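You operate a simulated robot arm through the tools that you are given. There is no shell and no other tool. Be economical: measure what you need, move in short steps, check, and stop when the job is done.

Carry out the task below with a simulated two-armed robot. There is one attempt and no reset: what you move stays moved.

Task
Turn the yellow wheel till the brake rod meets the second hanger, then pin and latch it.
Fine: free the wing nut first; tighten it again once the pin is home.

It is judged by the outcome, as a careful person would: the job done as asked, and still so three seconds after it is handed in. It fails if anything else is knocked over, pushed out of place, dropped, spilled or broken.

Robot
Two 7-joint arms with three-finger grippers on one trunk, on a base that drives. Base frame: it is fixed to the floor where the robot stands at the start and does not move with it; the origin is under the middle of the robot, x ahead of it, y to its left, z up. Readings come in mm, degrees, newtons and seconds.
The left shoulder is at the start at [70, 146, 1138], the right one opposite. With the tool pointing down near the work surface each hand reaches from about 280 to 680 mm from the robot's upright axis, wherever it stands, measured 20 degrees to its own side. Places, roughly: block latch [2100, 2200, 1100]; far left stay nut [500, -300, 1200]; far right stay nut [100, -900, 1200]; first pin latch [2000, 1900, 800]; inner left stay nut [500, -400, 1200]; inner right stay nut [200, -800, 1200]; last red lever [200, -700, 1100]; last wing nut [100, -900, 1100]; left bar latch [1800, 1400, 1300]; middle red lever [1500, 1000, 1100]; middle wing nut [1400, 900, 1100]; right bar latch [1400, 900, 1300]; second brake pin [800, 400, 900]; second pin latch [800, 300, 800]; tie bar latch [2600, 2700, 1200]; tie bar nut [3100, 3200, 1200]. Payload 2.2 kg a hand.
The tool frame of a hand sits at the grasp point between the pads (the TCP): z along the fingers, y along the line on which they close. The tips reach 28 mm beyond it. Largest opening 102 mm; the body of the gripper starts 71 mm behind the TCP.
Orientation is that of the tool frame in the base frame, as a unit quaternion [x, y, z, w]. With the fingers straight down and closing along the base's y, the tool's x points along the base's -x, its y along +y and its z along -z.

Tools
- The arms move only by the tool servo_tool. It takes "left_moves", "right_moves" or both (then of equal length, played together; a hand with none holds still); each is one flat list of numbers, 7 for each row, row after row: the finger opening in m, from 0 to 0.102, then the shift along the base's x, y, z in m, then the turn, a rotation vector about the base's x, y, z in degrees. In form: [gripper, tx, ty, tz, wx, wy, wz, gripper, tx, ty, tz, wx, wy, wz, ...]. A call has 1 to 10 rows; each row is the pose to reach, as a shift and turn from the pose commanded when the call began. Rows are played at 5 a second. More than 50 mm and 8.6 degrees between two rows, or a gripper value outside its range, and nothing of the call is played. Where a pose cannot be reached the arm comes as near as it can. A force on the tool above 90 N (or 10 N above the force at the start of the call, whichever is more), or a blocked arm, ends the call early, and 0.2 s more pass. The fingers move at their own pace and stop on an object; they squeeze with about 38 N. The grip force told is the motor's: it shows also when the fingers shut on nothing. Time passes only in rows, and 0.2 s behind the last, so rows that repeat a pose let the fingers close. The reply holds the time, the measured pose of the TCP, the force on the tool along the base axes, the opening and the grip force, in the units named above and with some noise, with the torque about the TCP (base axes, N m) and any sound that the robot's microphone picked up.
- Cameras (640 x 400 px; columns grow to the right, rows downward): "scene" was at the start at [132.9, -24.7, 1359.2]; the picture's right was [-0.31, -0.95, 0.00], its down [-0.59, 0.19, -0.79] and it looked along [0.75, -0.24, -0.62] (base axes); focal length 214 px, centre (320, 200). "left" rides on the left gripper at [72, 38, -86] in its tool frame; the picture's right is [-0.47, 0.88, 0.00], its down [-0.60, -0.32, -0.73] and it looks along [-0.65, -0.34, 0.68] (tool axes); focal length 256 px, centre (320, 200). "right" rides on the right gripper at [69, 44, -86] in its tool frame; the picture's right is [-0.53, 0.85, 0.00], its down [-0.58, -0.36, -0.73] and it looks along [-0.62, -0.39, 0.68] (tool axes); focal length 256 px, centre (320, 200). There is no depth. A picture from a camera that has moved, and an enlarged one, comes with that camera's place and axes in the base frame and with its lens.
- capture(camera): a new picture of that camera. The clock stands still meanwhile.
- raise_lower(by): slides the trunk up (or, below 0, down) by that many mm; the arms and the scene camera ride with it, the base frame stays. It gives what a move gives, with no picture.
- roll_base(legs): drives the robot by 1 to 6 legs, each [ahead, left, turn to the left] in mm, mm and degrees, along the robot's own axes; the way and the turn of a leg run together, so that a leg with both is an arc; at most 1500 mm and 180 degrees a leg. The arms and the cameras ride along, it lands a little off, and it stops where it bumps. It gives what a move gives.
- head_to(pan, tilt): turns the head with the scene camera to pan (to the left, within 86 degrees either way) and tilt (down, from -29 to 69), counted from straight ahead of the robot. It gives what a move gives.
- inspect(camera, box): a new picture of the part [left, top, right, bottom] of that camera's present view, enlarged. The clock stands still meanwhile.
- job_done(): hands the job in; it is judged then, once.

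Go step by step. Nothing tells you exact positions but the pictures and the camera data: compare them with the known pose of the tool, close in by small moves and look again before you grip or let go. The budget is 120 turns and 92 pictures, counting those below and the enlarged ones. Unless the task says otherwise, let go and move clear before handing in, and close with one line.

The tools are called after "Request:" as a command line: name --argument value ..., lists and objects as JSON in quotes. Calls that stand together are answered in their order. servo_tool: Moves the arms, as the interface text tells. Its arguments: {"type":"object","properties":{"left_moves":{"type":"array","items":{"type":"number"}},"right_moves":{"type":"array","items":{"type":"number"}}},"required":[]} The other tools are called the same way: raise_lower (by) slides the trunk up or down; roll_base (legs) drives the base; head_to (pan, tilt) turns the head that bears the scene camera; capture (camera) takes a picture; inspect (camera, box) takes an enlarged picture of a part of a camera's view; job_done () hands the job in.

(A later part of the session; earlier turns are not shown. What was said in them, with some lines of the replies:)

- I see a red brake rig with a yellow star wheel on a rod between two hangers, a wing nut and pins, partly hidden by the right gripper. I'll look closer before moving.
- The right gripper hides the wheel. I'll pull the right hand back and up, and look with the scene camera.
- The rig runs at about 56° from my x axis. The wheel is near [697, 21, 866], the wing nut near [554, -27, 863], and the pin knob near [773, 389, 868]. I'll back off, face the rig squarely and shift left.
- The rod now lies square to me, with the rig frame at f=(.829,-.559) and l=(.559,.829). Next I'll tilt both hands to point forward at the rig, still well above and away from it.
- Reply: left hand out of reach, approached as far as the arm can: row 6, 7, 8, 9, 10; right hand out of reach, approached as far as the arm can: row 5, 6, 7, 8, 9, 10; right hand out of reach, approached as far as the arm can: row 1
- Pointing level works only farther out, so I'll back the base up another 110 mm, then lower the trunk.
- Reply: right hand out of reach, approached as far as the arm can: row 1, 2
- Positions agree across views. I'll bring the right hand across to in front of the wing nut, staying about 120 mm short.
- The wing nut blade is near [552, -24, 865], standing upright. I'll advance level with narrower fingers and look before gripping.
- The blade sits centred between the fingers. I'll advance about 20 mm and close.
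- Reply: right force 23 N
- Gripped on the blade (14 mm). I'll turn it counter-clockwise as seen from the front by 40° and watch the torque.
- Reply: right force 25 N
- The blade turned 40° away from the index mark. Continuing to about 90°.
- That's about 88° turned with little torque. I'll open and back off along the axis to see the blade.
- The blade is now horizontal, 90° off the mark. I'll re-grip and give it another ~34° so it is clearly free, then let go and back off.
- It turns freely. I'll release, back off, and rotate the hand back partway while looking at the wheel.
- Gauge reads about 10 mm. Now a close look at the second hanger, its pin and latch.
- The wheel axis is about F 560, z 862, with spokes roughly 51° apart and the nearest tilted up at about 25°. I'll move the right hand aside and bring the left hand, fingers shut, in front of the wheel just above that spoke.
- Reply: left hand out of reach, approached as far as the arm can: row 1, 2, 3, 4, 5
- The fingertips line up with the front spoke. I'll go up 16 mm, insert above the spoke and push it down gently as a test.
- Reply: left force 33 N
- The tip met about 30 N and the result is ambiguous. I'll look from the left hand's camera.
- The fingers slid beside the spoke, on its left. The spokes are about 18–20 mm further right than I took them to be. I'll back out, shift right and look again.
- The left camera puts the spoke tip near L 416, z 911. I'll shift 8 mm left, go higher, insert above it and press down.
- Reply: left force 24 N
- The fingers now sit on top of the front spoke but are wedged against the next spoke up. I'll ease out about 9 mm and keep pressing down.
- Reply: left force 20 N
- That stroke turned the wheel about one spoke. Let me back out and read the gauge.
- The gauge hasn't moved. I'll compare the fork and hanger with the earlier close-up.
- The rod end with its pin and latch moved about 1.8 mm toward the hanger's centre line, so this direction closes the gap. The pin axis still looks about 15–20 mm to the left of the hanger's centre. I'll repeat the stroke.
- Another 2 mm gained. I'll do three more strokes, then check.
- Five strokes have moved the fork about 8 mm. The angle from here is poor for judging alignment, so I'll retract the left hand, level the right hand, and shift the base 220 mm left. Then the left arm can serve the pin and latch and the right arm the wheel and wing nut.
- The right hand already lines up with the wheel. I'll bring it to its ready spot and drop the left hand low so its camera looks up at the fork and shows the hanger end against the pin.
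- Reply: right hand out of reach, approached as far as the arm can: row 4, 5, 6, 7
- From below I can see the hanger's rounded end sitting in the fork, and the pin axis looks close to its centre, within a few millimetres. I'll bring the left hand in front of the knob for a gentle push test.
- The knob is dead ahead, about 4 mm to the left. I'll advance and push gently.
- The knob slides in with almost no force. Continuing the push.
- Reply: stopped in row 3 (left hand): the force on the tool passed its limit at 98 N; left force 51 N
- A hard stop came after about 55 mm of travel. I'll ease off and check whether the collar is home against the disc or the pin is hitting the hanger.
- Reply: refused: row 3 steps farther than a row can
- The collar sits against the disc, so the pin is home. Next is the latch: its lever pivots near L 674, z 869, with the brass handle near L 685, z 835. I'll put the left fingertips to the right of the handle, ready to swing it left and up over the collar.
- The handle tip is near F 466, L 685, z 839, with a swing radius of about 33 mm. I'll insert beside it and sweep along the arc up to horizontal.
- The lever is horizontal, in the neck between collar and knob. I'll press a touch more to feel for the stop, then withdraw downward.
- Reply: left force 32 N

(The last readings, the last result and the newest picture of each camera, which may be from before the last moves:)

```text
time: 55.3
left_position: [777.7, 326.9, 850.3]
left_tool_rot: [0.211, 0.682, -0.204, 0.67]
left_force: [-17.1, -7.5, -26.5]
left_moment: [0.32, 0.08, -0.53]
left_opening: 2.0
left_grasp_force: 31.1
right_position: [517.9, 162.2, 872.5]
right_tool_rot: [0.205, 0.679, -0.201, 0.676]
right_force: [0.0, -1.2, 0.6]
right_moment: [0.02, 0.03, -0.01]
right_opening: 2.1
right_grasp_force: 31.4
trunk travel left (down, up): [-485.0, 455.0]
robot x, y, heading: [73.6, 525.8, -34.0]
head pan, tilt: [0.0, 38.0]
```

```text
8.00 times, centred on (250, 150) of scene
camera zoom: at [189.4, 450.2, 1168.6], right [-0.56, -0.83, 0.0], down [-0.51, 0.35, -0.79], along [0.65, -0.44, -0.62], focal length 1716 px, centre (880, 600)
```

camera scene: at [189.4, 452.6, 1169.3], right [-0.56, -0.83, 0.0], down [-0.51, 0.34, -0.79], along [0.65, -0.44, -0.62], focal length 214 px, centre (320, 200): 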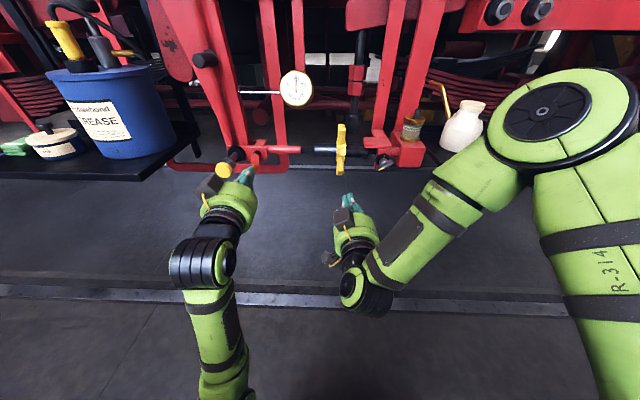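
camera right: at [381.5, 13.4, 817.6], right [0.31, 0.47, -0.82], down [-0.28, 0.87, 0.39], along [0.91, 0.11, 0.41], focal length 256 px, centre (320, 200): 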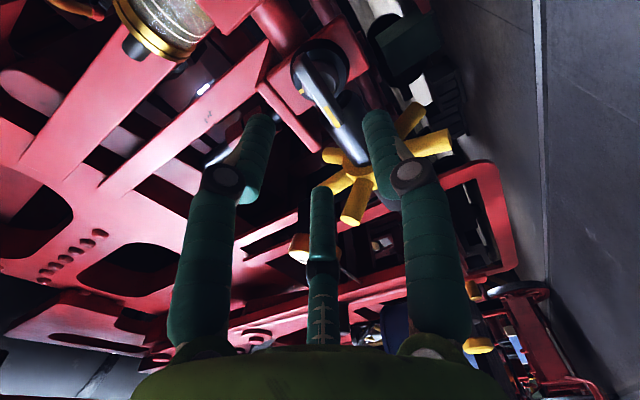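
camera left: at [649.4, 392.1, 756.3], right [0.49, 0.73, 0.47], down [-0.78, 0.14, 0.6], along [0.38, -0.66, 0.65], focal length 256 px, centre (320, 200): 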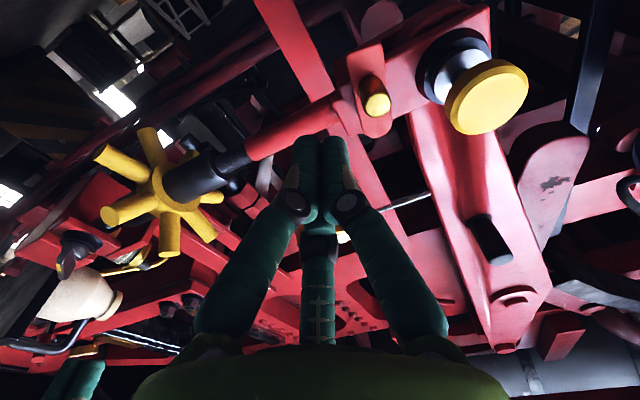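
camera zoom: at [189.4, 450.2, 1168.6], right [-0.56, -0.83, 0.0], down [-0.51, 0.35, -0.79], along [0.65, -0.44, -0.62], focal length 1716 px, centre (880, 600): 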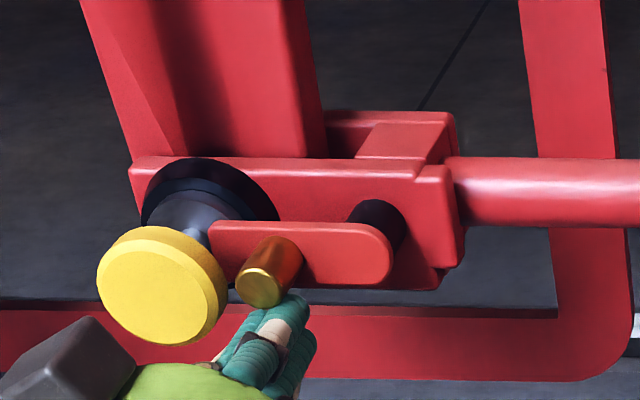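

The latch is at its stop. I'll withdraw the left hand and bring the right hand in front of the wing nut while turning it to match the blade.

Request:
servo_tool --left_moves '[0.0, -0.001, -0.002, -0.018, 0, 0, 0, 0.0, -0.026, 0.015, -0.018, 0, 0, 0, 0.0, -0.055, 0.035, -0.018, 0, 0, 0, 0.0, -0.08, 0.053, -0.018, 0, 0, 0, 0.0, -0.1, 0.066, -0.018, 0, 0, 0, 0.0, -0.1, 0.066, -0.018, 0, 0, 0]' --right_moves '[0.05, -0.02, -0.028, -0.003, 0, 0, 0, 0.05, -0.04, -0.057, -0.006, 0, 0, 0, 0.05, -0.06, -0.085, -0.009, 0, 0, 0, 0.05, -0.0776, -0.114, -0.013, 0, 0, 0, 0.05, -0.0776, -0.114, -0.013, -6.7, 4.6, 0, 0.05, -0.0776, -0.114, -0.013, -13.4, 9.2, 0]'

Request:
servo_tool --right_moves '[0.05, 0, 0, 0, -6.7, 4.6, 0, 0.05, 0, 0, 0, -13.4, 9.2, 0, 0.05, 0, 0, 0, -20.1, 13.8, 0, 0.05, 0, 0, 0, -26.8, 18.4, 0, 0.05, 0, 0, 0, -33.5, 23, 0, 0.05, 0, 0, 0, -40.2, 27.6, 0, 0.05, 0, 0, 0, -46.9, 32.2, 0, 0.05, 0, 0, 0, -53.6, 36.8, 0, 0.05, 0, 0, 0, -60.3, 41.4, 0, 0.05, 0, 0, 0, -67, 46, 0]'

Request:
capture --camera "scene"

```text
time: 56.7
left_position: [679.8, 396.9, 841.4]
left_tool_rot: [0.206, 0.676, -0.204, 0.677]
left_force: [-0.7, -0.2, -0.4]
left_moment: [0.01, -0.01, 0.04]
left_opening: 2.2
left_grasp_force: 31.7
right_position: [477.0, 122.6, 904.6]
right_tool_rot: [0.118, 0.707, -0.303, 0.628]
right_force: [0.3, -0.7, -0.3]
right_moment: [0.0, -0.02, 0.0]
right_opening: 50.3
right_grasp_force: 0.1
right hand out of reach, approached as far as the arm can: row 1, 2, 3, 4, 5, 6
trunk travel left (down, up): [-485.0, 455.0]
robot x, y, heading: [76.5, 527.9, -34.0]
head pan, tilt: [0.0, 38.0]
```

```text
time: 58.9
left_position: [679.7, 396.6, 842.6]
left_tool_rot: [0.207, 0.676, -0.205, 0.677]
left_force: [0.0, -0.3, 0.2]
left_moment: [0.01, 0.04, -0.01]
left_opening: 2.2
left_grasp_force: 31.5
right_position: [475.3, 124.8, 909.1]
right_tool_rot: [0.371, -0.611, 0.64, -0.281]
right_force: [-0.1, -0.2, 0.7]
right_moment: [0.02, 0.01, 0.02]
right_opening: 50.1
right_grasp_force: 0.0
right hand out of reach, approached as far as the arm can: row 1, 2, 3, 4, 5, 6
trunk travel left (down, up): [-485.0, 455.0]
robot x, y, heading: [74.0, 524.6, -33.9]
head pan, tilt: [0.0, 38.0]
```

```text
28 pictures are left
camera scene: at [188.1, 453.0, 1169.3], right [-0.56, -0.83, 0.0], down [-0.51, 0.34, -0.79], along [0.65, -0.44, -0.62], focal length 214 px, centre (320, 200)
```

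scene: 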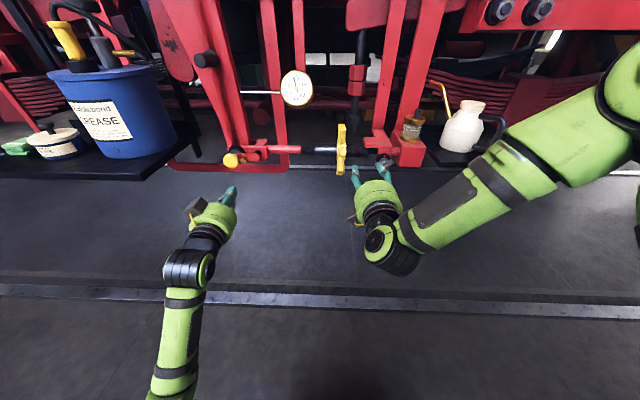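

Pointing level, the right hand is too close to its own shoulder there. I'll move it forward and to the right together, still well short of the nut.

Request:
servo_tool --right_moves '[0.05, 0.016, -0.016, -0.01, 0, 0, 0, 0.05, 0.026, -0.04, -0.02, 0, 0, 0, 0.05, 0.03, -0.065, -0.03, 0, 0, 0, 0.05, 0.026, -0.095, -0.042, 0, 0, 0]'

Request:
inspect --camera "scene" --box '[320, 110, 450, 200]'

```text
time: 59.9
left_position: [678.3, 397.9, 842.7]
left_tool_rot: [0.206, 0.676, -0.205, 0.677]
left_force: [-0.3, 0.1, 0.8]
left_moment: [0.02, 0.04, -0.01]
left_opening: 2.4
left_grasp_force: 31.4
right_position: [526.4, 100.6, 909.8]
right_tool_rot: [0.37, -0.613, 0.639, -0.28]
right_force: [0.4, -0.5, 0.2]
right_moment: [-0.03, -0.01, 0.01]
right_opening: 49.8
right_grasp_force: 0.1
right hand out of reach, approached as far as the arm can: row 1, 2, 3, 4
trunk travel left (down, up): [-485.0, 455.0]
robot x, y, heading: [76.5, 525.5, -33.9]
head pan, tilt: [0.0, 38.0]
```

```text
4.44 times, centred on (385, 155) of scene
camera zoom: at [187.9, 453.3, 1169.3], right [-0.56, -0.83, 0.0], down [-0.51, 0.34, -0.79], along [0.65, -0.44, -0.62], focal length 953 px, centre (31, 400)
```

zoom: 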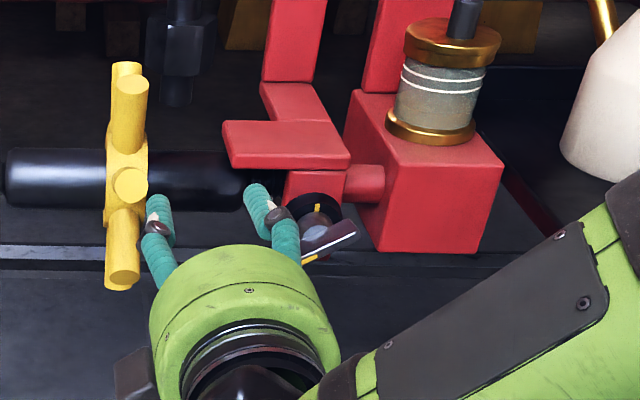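

The arm configuration blocks that path. I'll drive the base back right, to where the right hand reached the nut before.

Request:
roll_base --legs '[[-40, 0, 0], [0, -215, 0], [35, 0, 0]]'

Request:
servo_tool --right_moves '[0.05, 0.005, 0.01, -0.01, 0, 0, 0, 0.05, 0.01, 0.025, -0.02, 0, 0, 0, 0.05, 0.015, 0.04, -0.03, 0, 0, 0, 0.05, 0.02, 0.06, -0.042, 0, 0, 0]'

Request:
capture --camera "scene"

```text
time: 62.5
left_position: [555.8, 219.1, 842.8]
left_tool_rot: [0.209, 0.675, -0.206, 0.677]
left_force: [0.7, -0.7, -0.7]
left_moment: [-0.02, -0.04, -0.03]
left_opening: 2.0
left_grasp_force: 31.1
right_position: [400.2, -78.0, 908.8]
right_tool_rot: [0.369, -0.614, 0.64, -0.279]
right_force: [0.9, -0.1, -0.2]
right_moment: [-0.01, -0.02, -0.01]
right_opening: 50.1
right_grasp_force: 0.1
trunk travel left (down, up): [-485.0, 455.0]
robot x, y, heading: [-49.5, 351.0, -33.8]
head pan, tilt: [0.0, 38.0]
```

```text
time: 63.5
left_position: [554.2, 219.8, 843.8]
left_tool_rot: [0.208, 0.675, -0.206, 0.677]
left_force: [0.4, 0.9, 0.4]
left_moment: [-0.01, 0.01, -0.04]
left_opening: 2.2
left_grasp_force: 31.3
right_position: [420.6, -18.1, 867.9]
right_tool_rot: [0.369, -0.614, 0.64, -0.279]
right_force: [0.2, -0.1, -0.3]
right_moment: [-0.02, -0.03, -0.03]
right_opening: 49.9
right_grasp_force: 0.1
trunk travel left (down, up): [-485.0, 455.0]
robot x, y, heading: [-55.8, 349.0, -34.3]
head pan, tilt: [0.0, 38.0]
```

```text
26 pictures are left
camera scene: at [62.6, 276.7, 1169.3], right [-0.56, -0.83, 0.0], down [-0.51, 0.34, -0.79], along [0.65, -0.44, -0.62], focal length 214 px, centre (320, 200)
```

scene: 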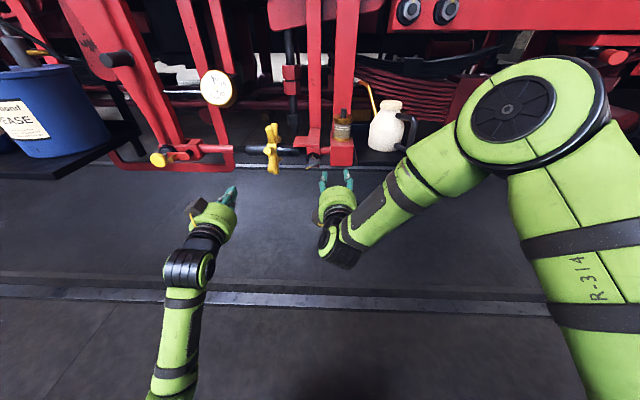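

Request:
servo_tool --right_moves '[0.05, 0.02, 0.03, -0.004, -6.7, 4.6, 0, 0.05, 0.04, 0.058, -0.008, -13.4, 9.2, 0, 0.05, 0.06, 0.043, -0.008, -20.1, 13.8, 0, 0.05, 0.076, 0.033, -0.008, -20.1, 13.8, 0]'

Request:
inspect --camera "scene" --box '[270, 130, 350, 180]'

Request:
capture --camera "right"

```text
time: 64.5
left_position: [553.0, 220.5, 843.0]
left_tool_rot: [0.207, 0.675, -0.205, 0.678]
left_force: [-0.6, 0.3, -0.3]
left_moment: [-0.01, -0.03, 0.0]
left_opening: 2.1
left_grasp_force: 31.6
right_position: [495.6, 15.7, 859.8]
right_tool_rot: [0.486, -0.521, 0.688, -0.135]
right_force: [-0.6, -0.6, -0.5]
right_moment: [0.01, 0.0, 0.02]
right_opening: 49.8
right_grasp_force: 0.1
trunk travel left (down, up): [-485.0, 455.0]
robot x, y, heading: [-51.5, 352.8, -34.0]
head pan, tilt: [0.0, 38.0]
```

```text
8.00 times, centred on (310, 155) of scene
camera zoom: at [62.2, 276.2, 1169.3], right [-0.56, -0.83, 0.0], down [-0.51, 0.34, -0.79], along [0.65, -0.44, -0.62], focal length 1716 px, centre (400, 560)
```

zoom: 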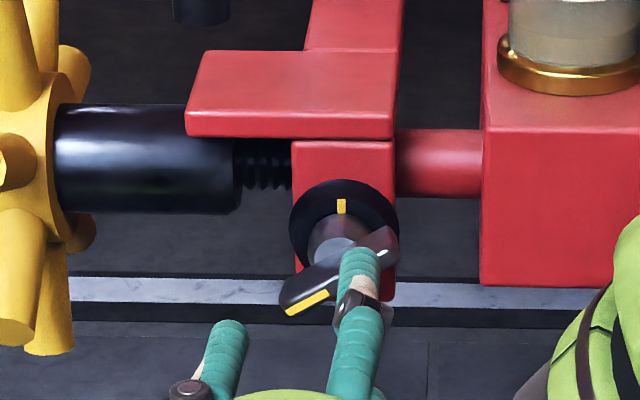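

```text
24 pictures are left
camera right: at [377.5, 2.3, 860.3], right [-0.01, 0.02, -1.0], down [-0.19, 0.98, 0.02], along [0.98, 0.19, -0.01], focal length 256 px, centre (320, 200)
```

right: 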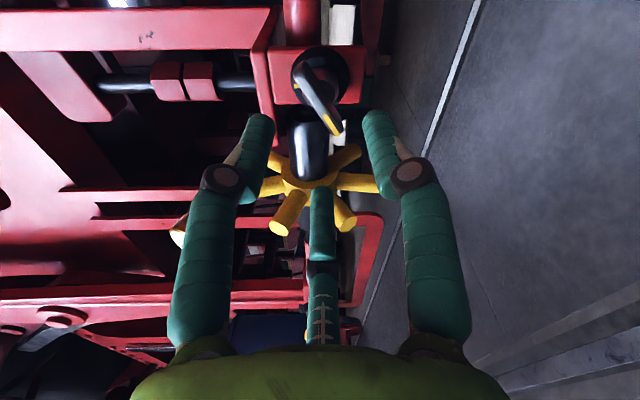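

Lined up as before. I'll advance 55 mm, grip, and start turning clockwise.

Request:
servo_tool --right_moves '[0.05, 0.023, -0.0155, 0, 0, 0, 0, 0.05, 0.0455, -0.031, 0, 0, 0, 0, 0.0, 0.0455, -0.031, 0, 0, 0, 0, 0.0, 0.0455, -0.031, 0, 0, 0, 0, 0.0, 0.0455, -0.031, 0, 6.8, -4.65, 0, 0.0, 0.0455, -0.031, 0, 13.6, -9.3, 0, 0.0, 0.0455, -0.031, 0, 20.4, -13.95, 0, 0.0, 0.0455, -0.031, 0, 27.2, -18.6, 0, 0.0, 0.0455, -0.031, 0, 34, -23.2, 0, 0.0, 0.0455, -0.031, 0, 40.8, -27.9, 0]'

Request:
servo_tool --right_moves '[0.0, 0, 0, 0, 6.8, -4.65, 0, 0.0, 0, 0, 0, 13.6, -9.3, 0, 0.0, 0, 0, 0, 20.4, -13.95, 0, 0.0, 0, 0, 0, 27.2, -18.6, 0, 0.0, 0, 0, 0, 34, -23.2, 0]'

Request:
inspect --camera "scene" --box '[270, 130, 350, 180]'

```text
time: 66.7
left_position: [552.4, 218.9, 843.5]
left_tool_rot: [0.208, 0.675, -0.205, 0.678]
left_force: [0.9, 0.7, -0.1]
left_moment: [-0.02, -0.01, 0.0]
left_opening: 2.0
left_grasp_force: 30.8
right_position: [539.7, -17.4, 863.4]
right_tool_rot: [-0.227, 0.678, -0.562, 0.415]
right_force: [-3.8, -6.8, 7.4]
right_moment: [-0.62, -0.72, 0.16]
right_opening: 14.2
right_grasp_force: 41.0
trunk travel left (down, up): [-485.0, 455.0]
robot x, y, heading: [-49.5, 352.5, -33.8]
head pan, tilt: [0.0, 38.0]
```

```text
time: 67.9
left_position: [550.5, 217.6, 844.6]
left_tool_rot: [0.209, 0.674, -0.205, 0.679]
left_force: [0.4, 0.6, 0.1]
left_moment: [-0.01, -0.01, 0.01]
left_opening: 2.2
left_grasp_force: 31.4
right_position: [538.3, -20.8, 862.5]
right_tool_rot: [0.019, 0.714, -0.374, 0.592]
right_force: [-14.7, -15.2, 8.7]
right_moment: [-1.11, -1.34, -0.38]
right_opening: 14.3
right_grasp_force: 41.0
trunk travel left (down, up): [-485.0, 455.0]
robot x, y, heading: [-54.1, 351.7, -34.0]
head pan, tilt: [0.0, 38.0]
```

```text
8.00 times, centred on (310, 155) of scene
camera zoom: at [57.8, 273.9, 1169.6], right [-0.56, -0.83, 0.0], down [-0.51, 0.35, -0.79], along [0.66, -0.44, -0.61], focal length 1716 px, centre (400, 560)
```

zoom: 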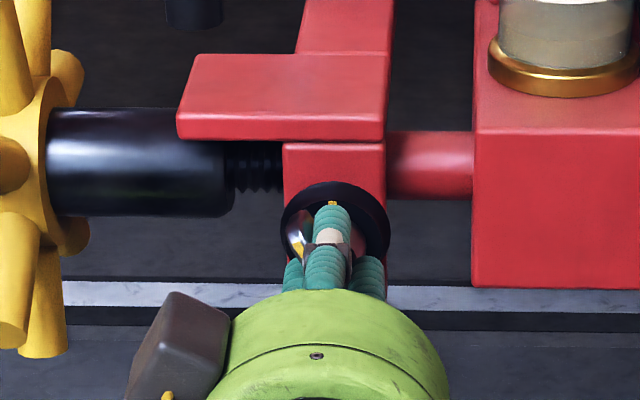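

Turning well, with about 35° left to the mark. Continuing and easing the side load slightly.

Request:
servo_tool --right_moves '[0.0, -0.001, -0.001, 0.001, 6.8, -4.65, 0, 0.0, -0.002, -0.003, 0.001, 13.6, -9.3, 0, 0.0, -0.003, -0.004, 0.001, 20.4, -13.95, 0, 0.0, -0.003, -0.005, 0.001, 27.2, -18.6, 0, 0.0, -0.003, -0.005, 0.001, 29, -19.7, 0]'

Request:
inspect --camera "scene" --box '[270, 130, 350, 180]'

```text
time: 69.1
left_position: [552.0, 219.0, 843.6]
left_tool_rot: [0.207, 0.675, -0.205, 0.678]
left_force: [-0.8, -0.3, 0.6]
left_moment: [0.02, 0.01, -0.03]
left_opening: 1.9
left_grasp_force: 31.7
right_position: [535.8, -22.1, 861.4]
right_tool_rot: [0.226, 0.674, -0.176, 0.681]
right_force: [-9.4, -9.7, 1.6]
right_moment: [-1.86, -0.35, -1.51]
right_opening: 15.4
right_grasp_force: 41.7
trunk travel left (down, up): [-485.0, 455.0]
robot x, y, heading: [-49.3, 350.5, -33.9]
head pan, tilt: [0.0, 38.0]
```

```text
8.00 times, centred on (310, 155) of scene
camera zoom: at [59.7, 274.8, 1169.4], right [-0.56, -0.83, 0.0], down [-0.51, 0.35, -0.79], along [0.65, -0.44, -0.61], focal length 1716 px, centre (400, 560)
```

zoom: 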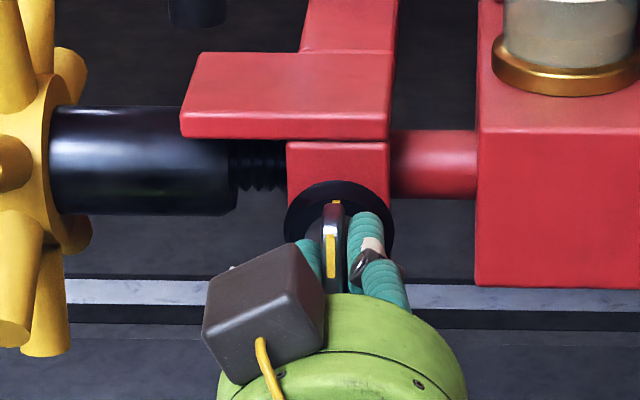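

The blade is back on the mark and resists with 1.3 N·m, so it is tight. I'll release, back off, and check everything.

Request:
servo_tool --right_moves '[0.05, 0, 0, 0, 0, 0, 0, 0.05, 0, 0, 0, 0, 0, 0, 0.05, -0.025, 0.017, 0, 0, 0, 0, 0.05, -0.05, 0.034, 0, 0, 0, 0, 0.05, -0.09, 0.061, 0, 0, 0, 0]'

Request:
inspect --camera "scene" --box '[270, 130, 350, 180]'

Request:
inspect --camera "scene" --box '[120, 60, 280, 190]'

```text
time: 70.3
left_position: [553.1, 221.2, 843.6]
left_tool_rot: [0.208, 0.675, -0.207, 0.677]
left_force: [-0.1, 0.0, 0.3]
left_moment: [-0.02, 0.0, -0.01]
left_opening: 2.2
left_grasp_force: 31.1
right_position: [446.9, 41.3, 861.1]
right_tool_rot: [0.222, 0.676, -0.175, 0.681]
right_force: [0.0, -0.1, 0.1]
right_moment: [0.02, 0.05, -0.01]
right_opening: 49.9
right_grasp_force: 0.0
trunk travel left (down, up): [-485.0, 455.0]
robot x, y, heading: [-51.6, 352.8, -34.2]
head pan, tilt: [0.0, 38.0]
```

```text
8.00 times, centred on (310, 155) of scene
camera zoom: at [61.1, 276.8, 1169.5], right [-0.56, -0.83, 0.0], down [-0.51, 0.34, -0.79], along [0.65, -0.44, -0.61], focal length 1716 px, centre (400, 560)
```

zoom: 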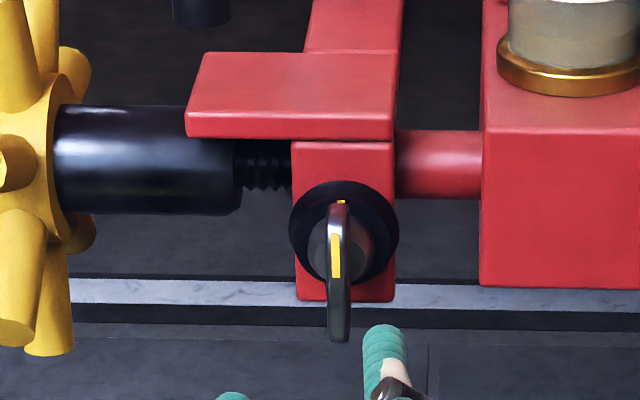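

```text
3.08 times, centred on (200, 125) of scene
camera zoom: at [61.1, 276.8, 1169.5], right [-0.56, -0.83, 0.0], down [-0.51, 0.34, -0.79], along [0.65, -0.44, -0.61], focal length 660 px, centre (689, 431)
```

zoom: 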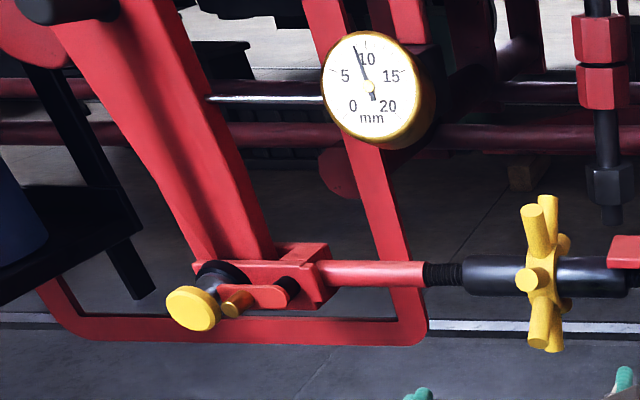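

All checks are fine: the blade is on its mark, the pin is home, the lever is across the neck, and both hands are clear of the rig. I'm handing in.

Request:
job_done

```text
The job is handed in.
```

The brake rod is pinned and latched to the second hanger and the wing nut is tight again; I judged the pin as home because its collar stopped against the disc, since the far end was out of view.
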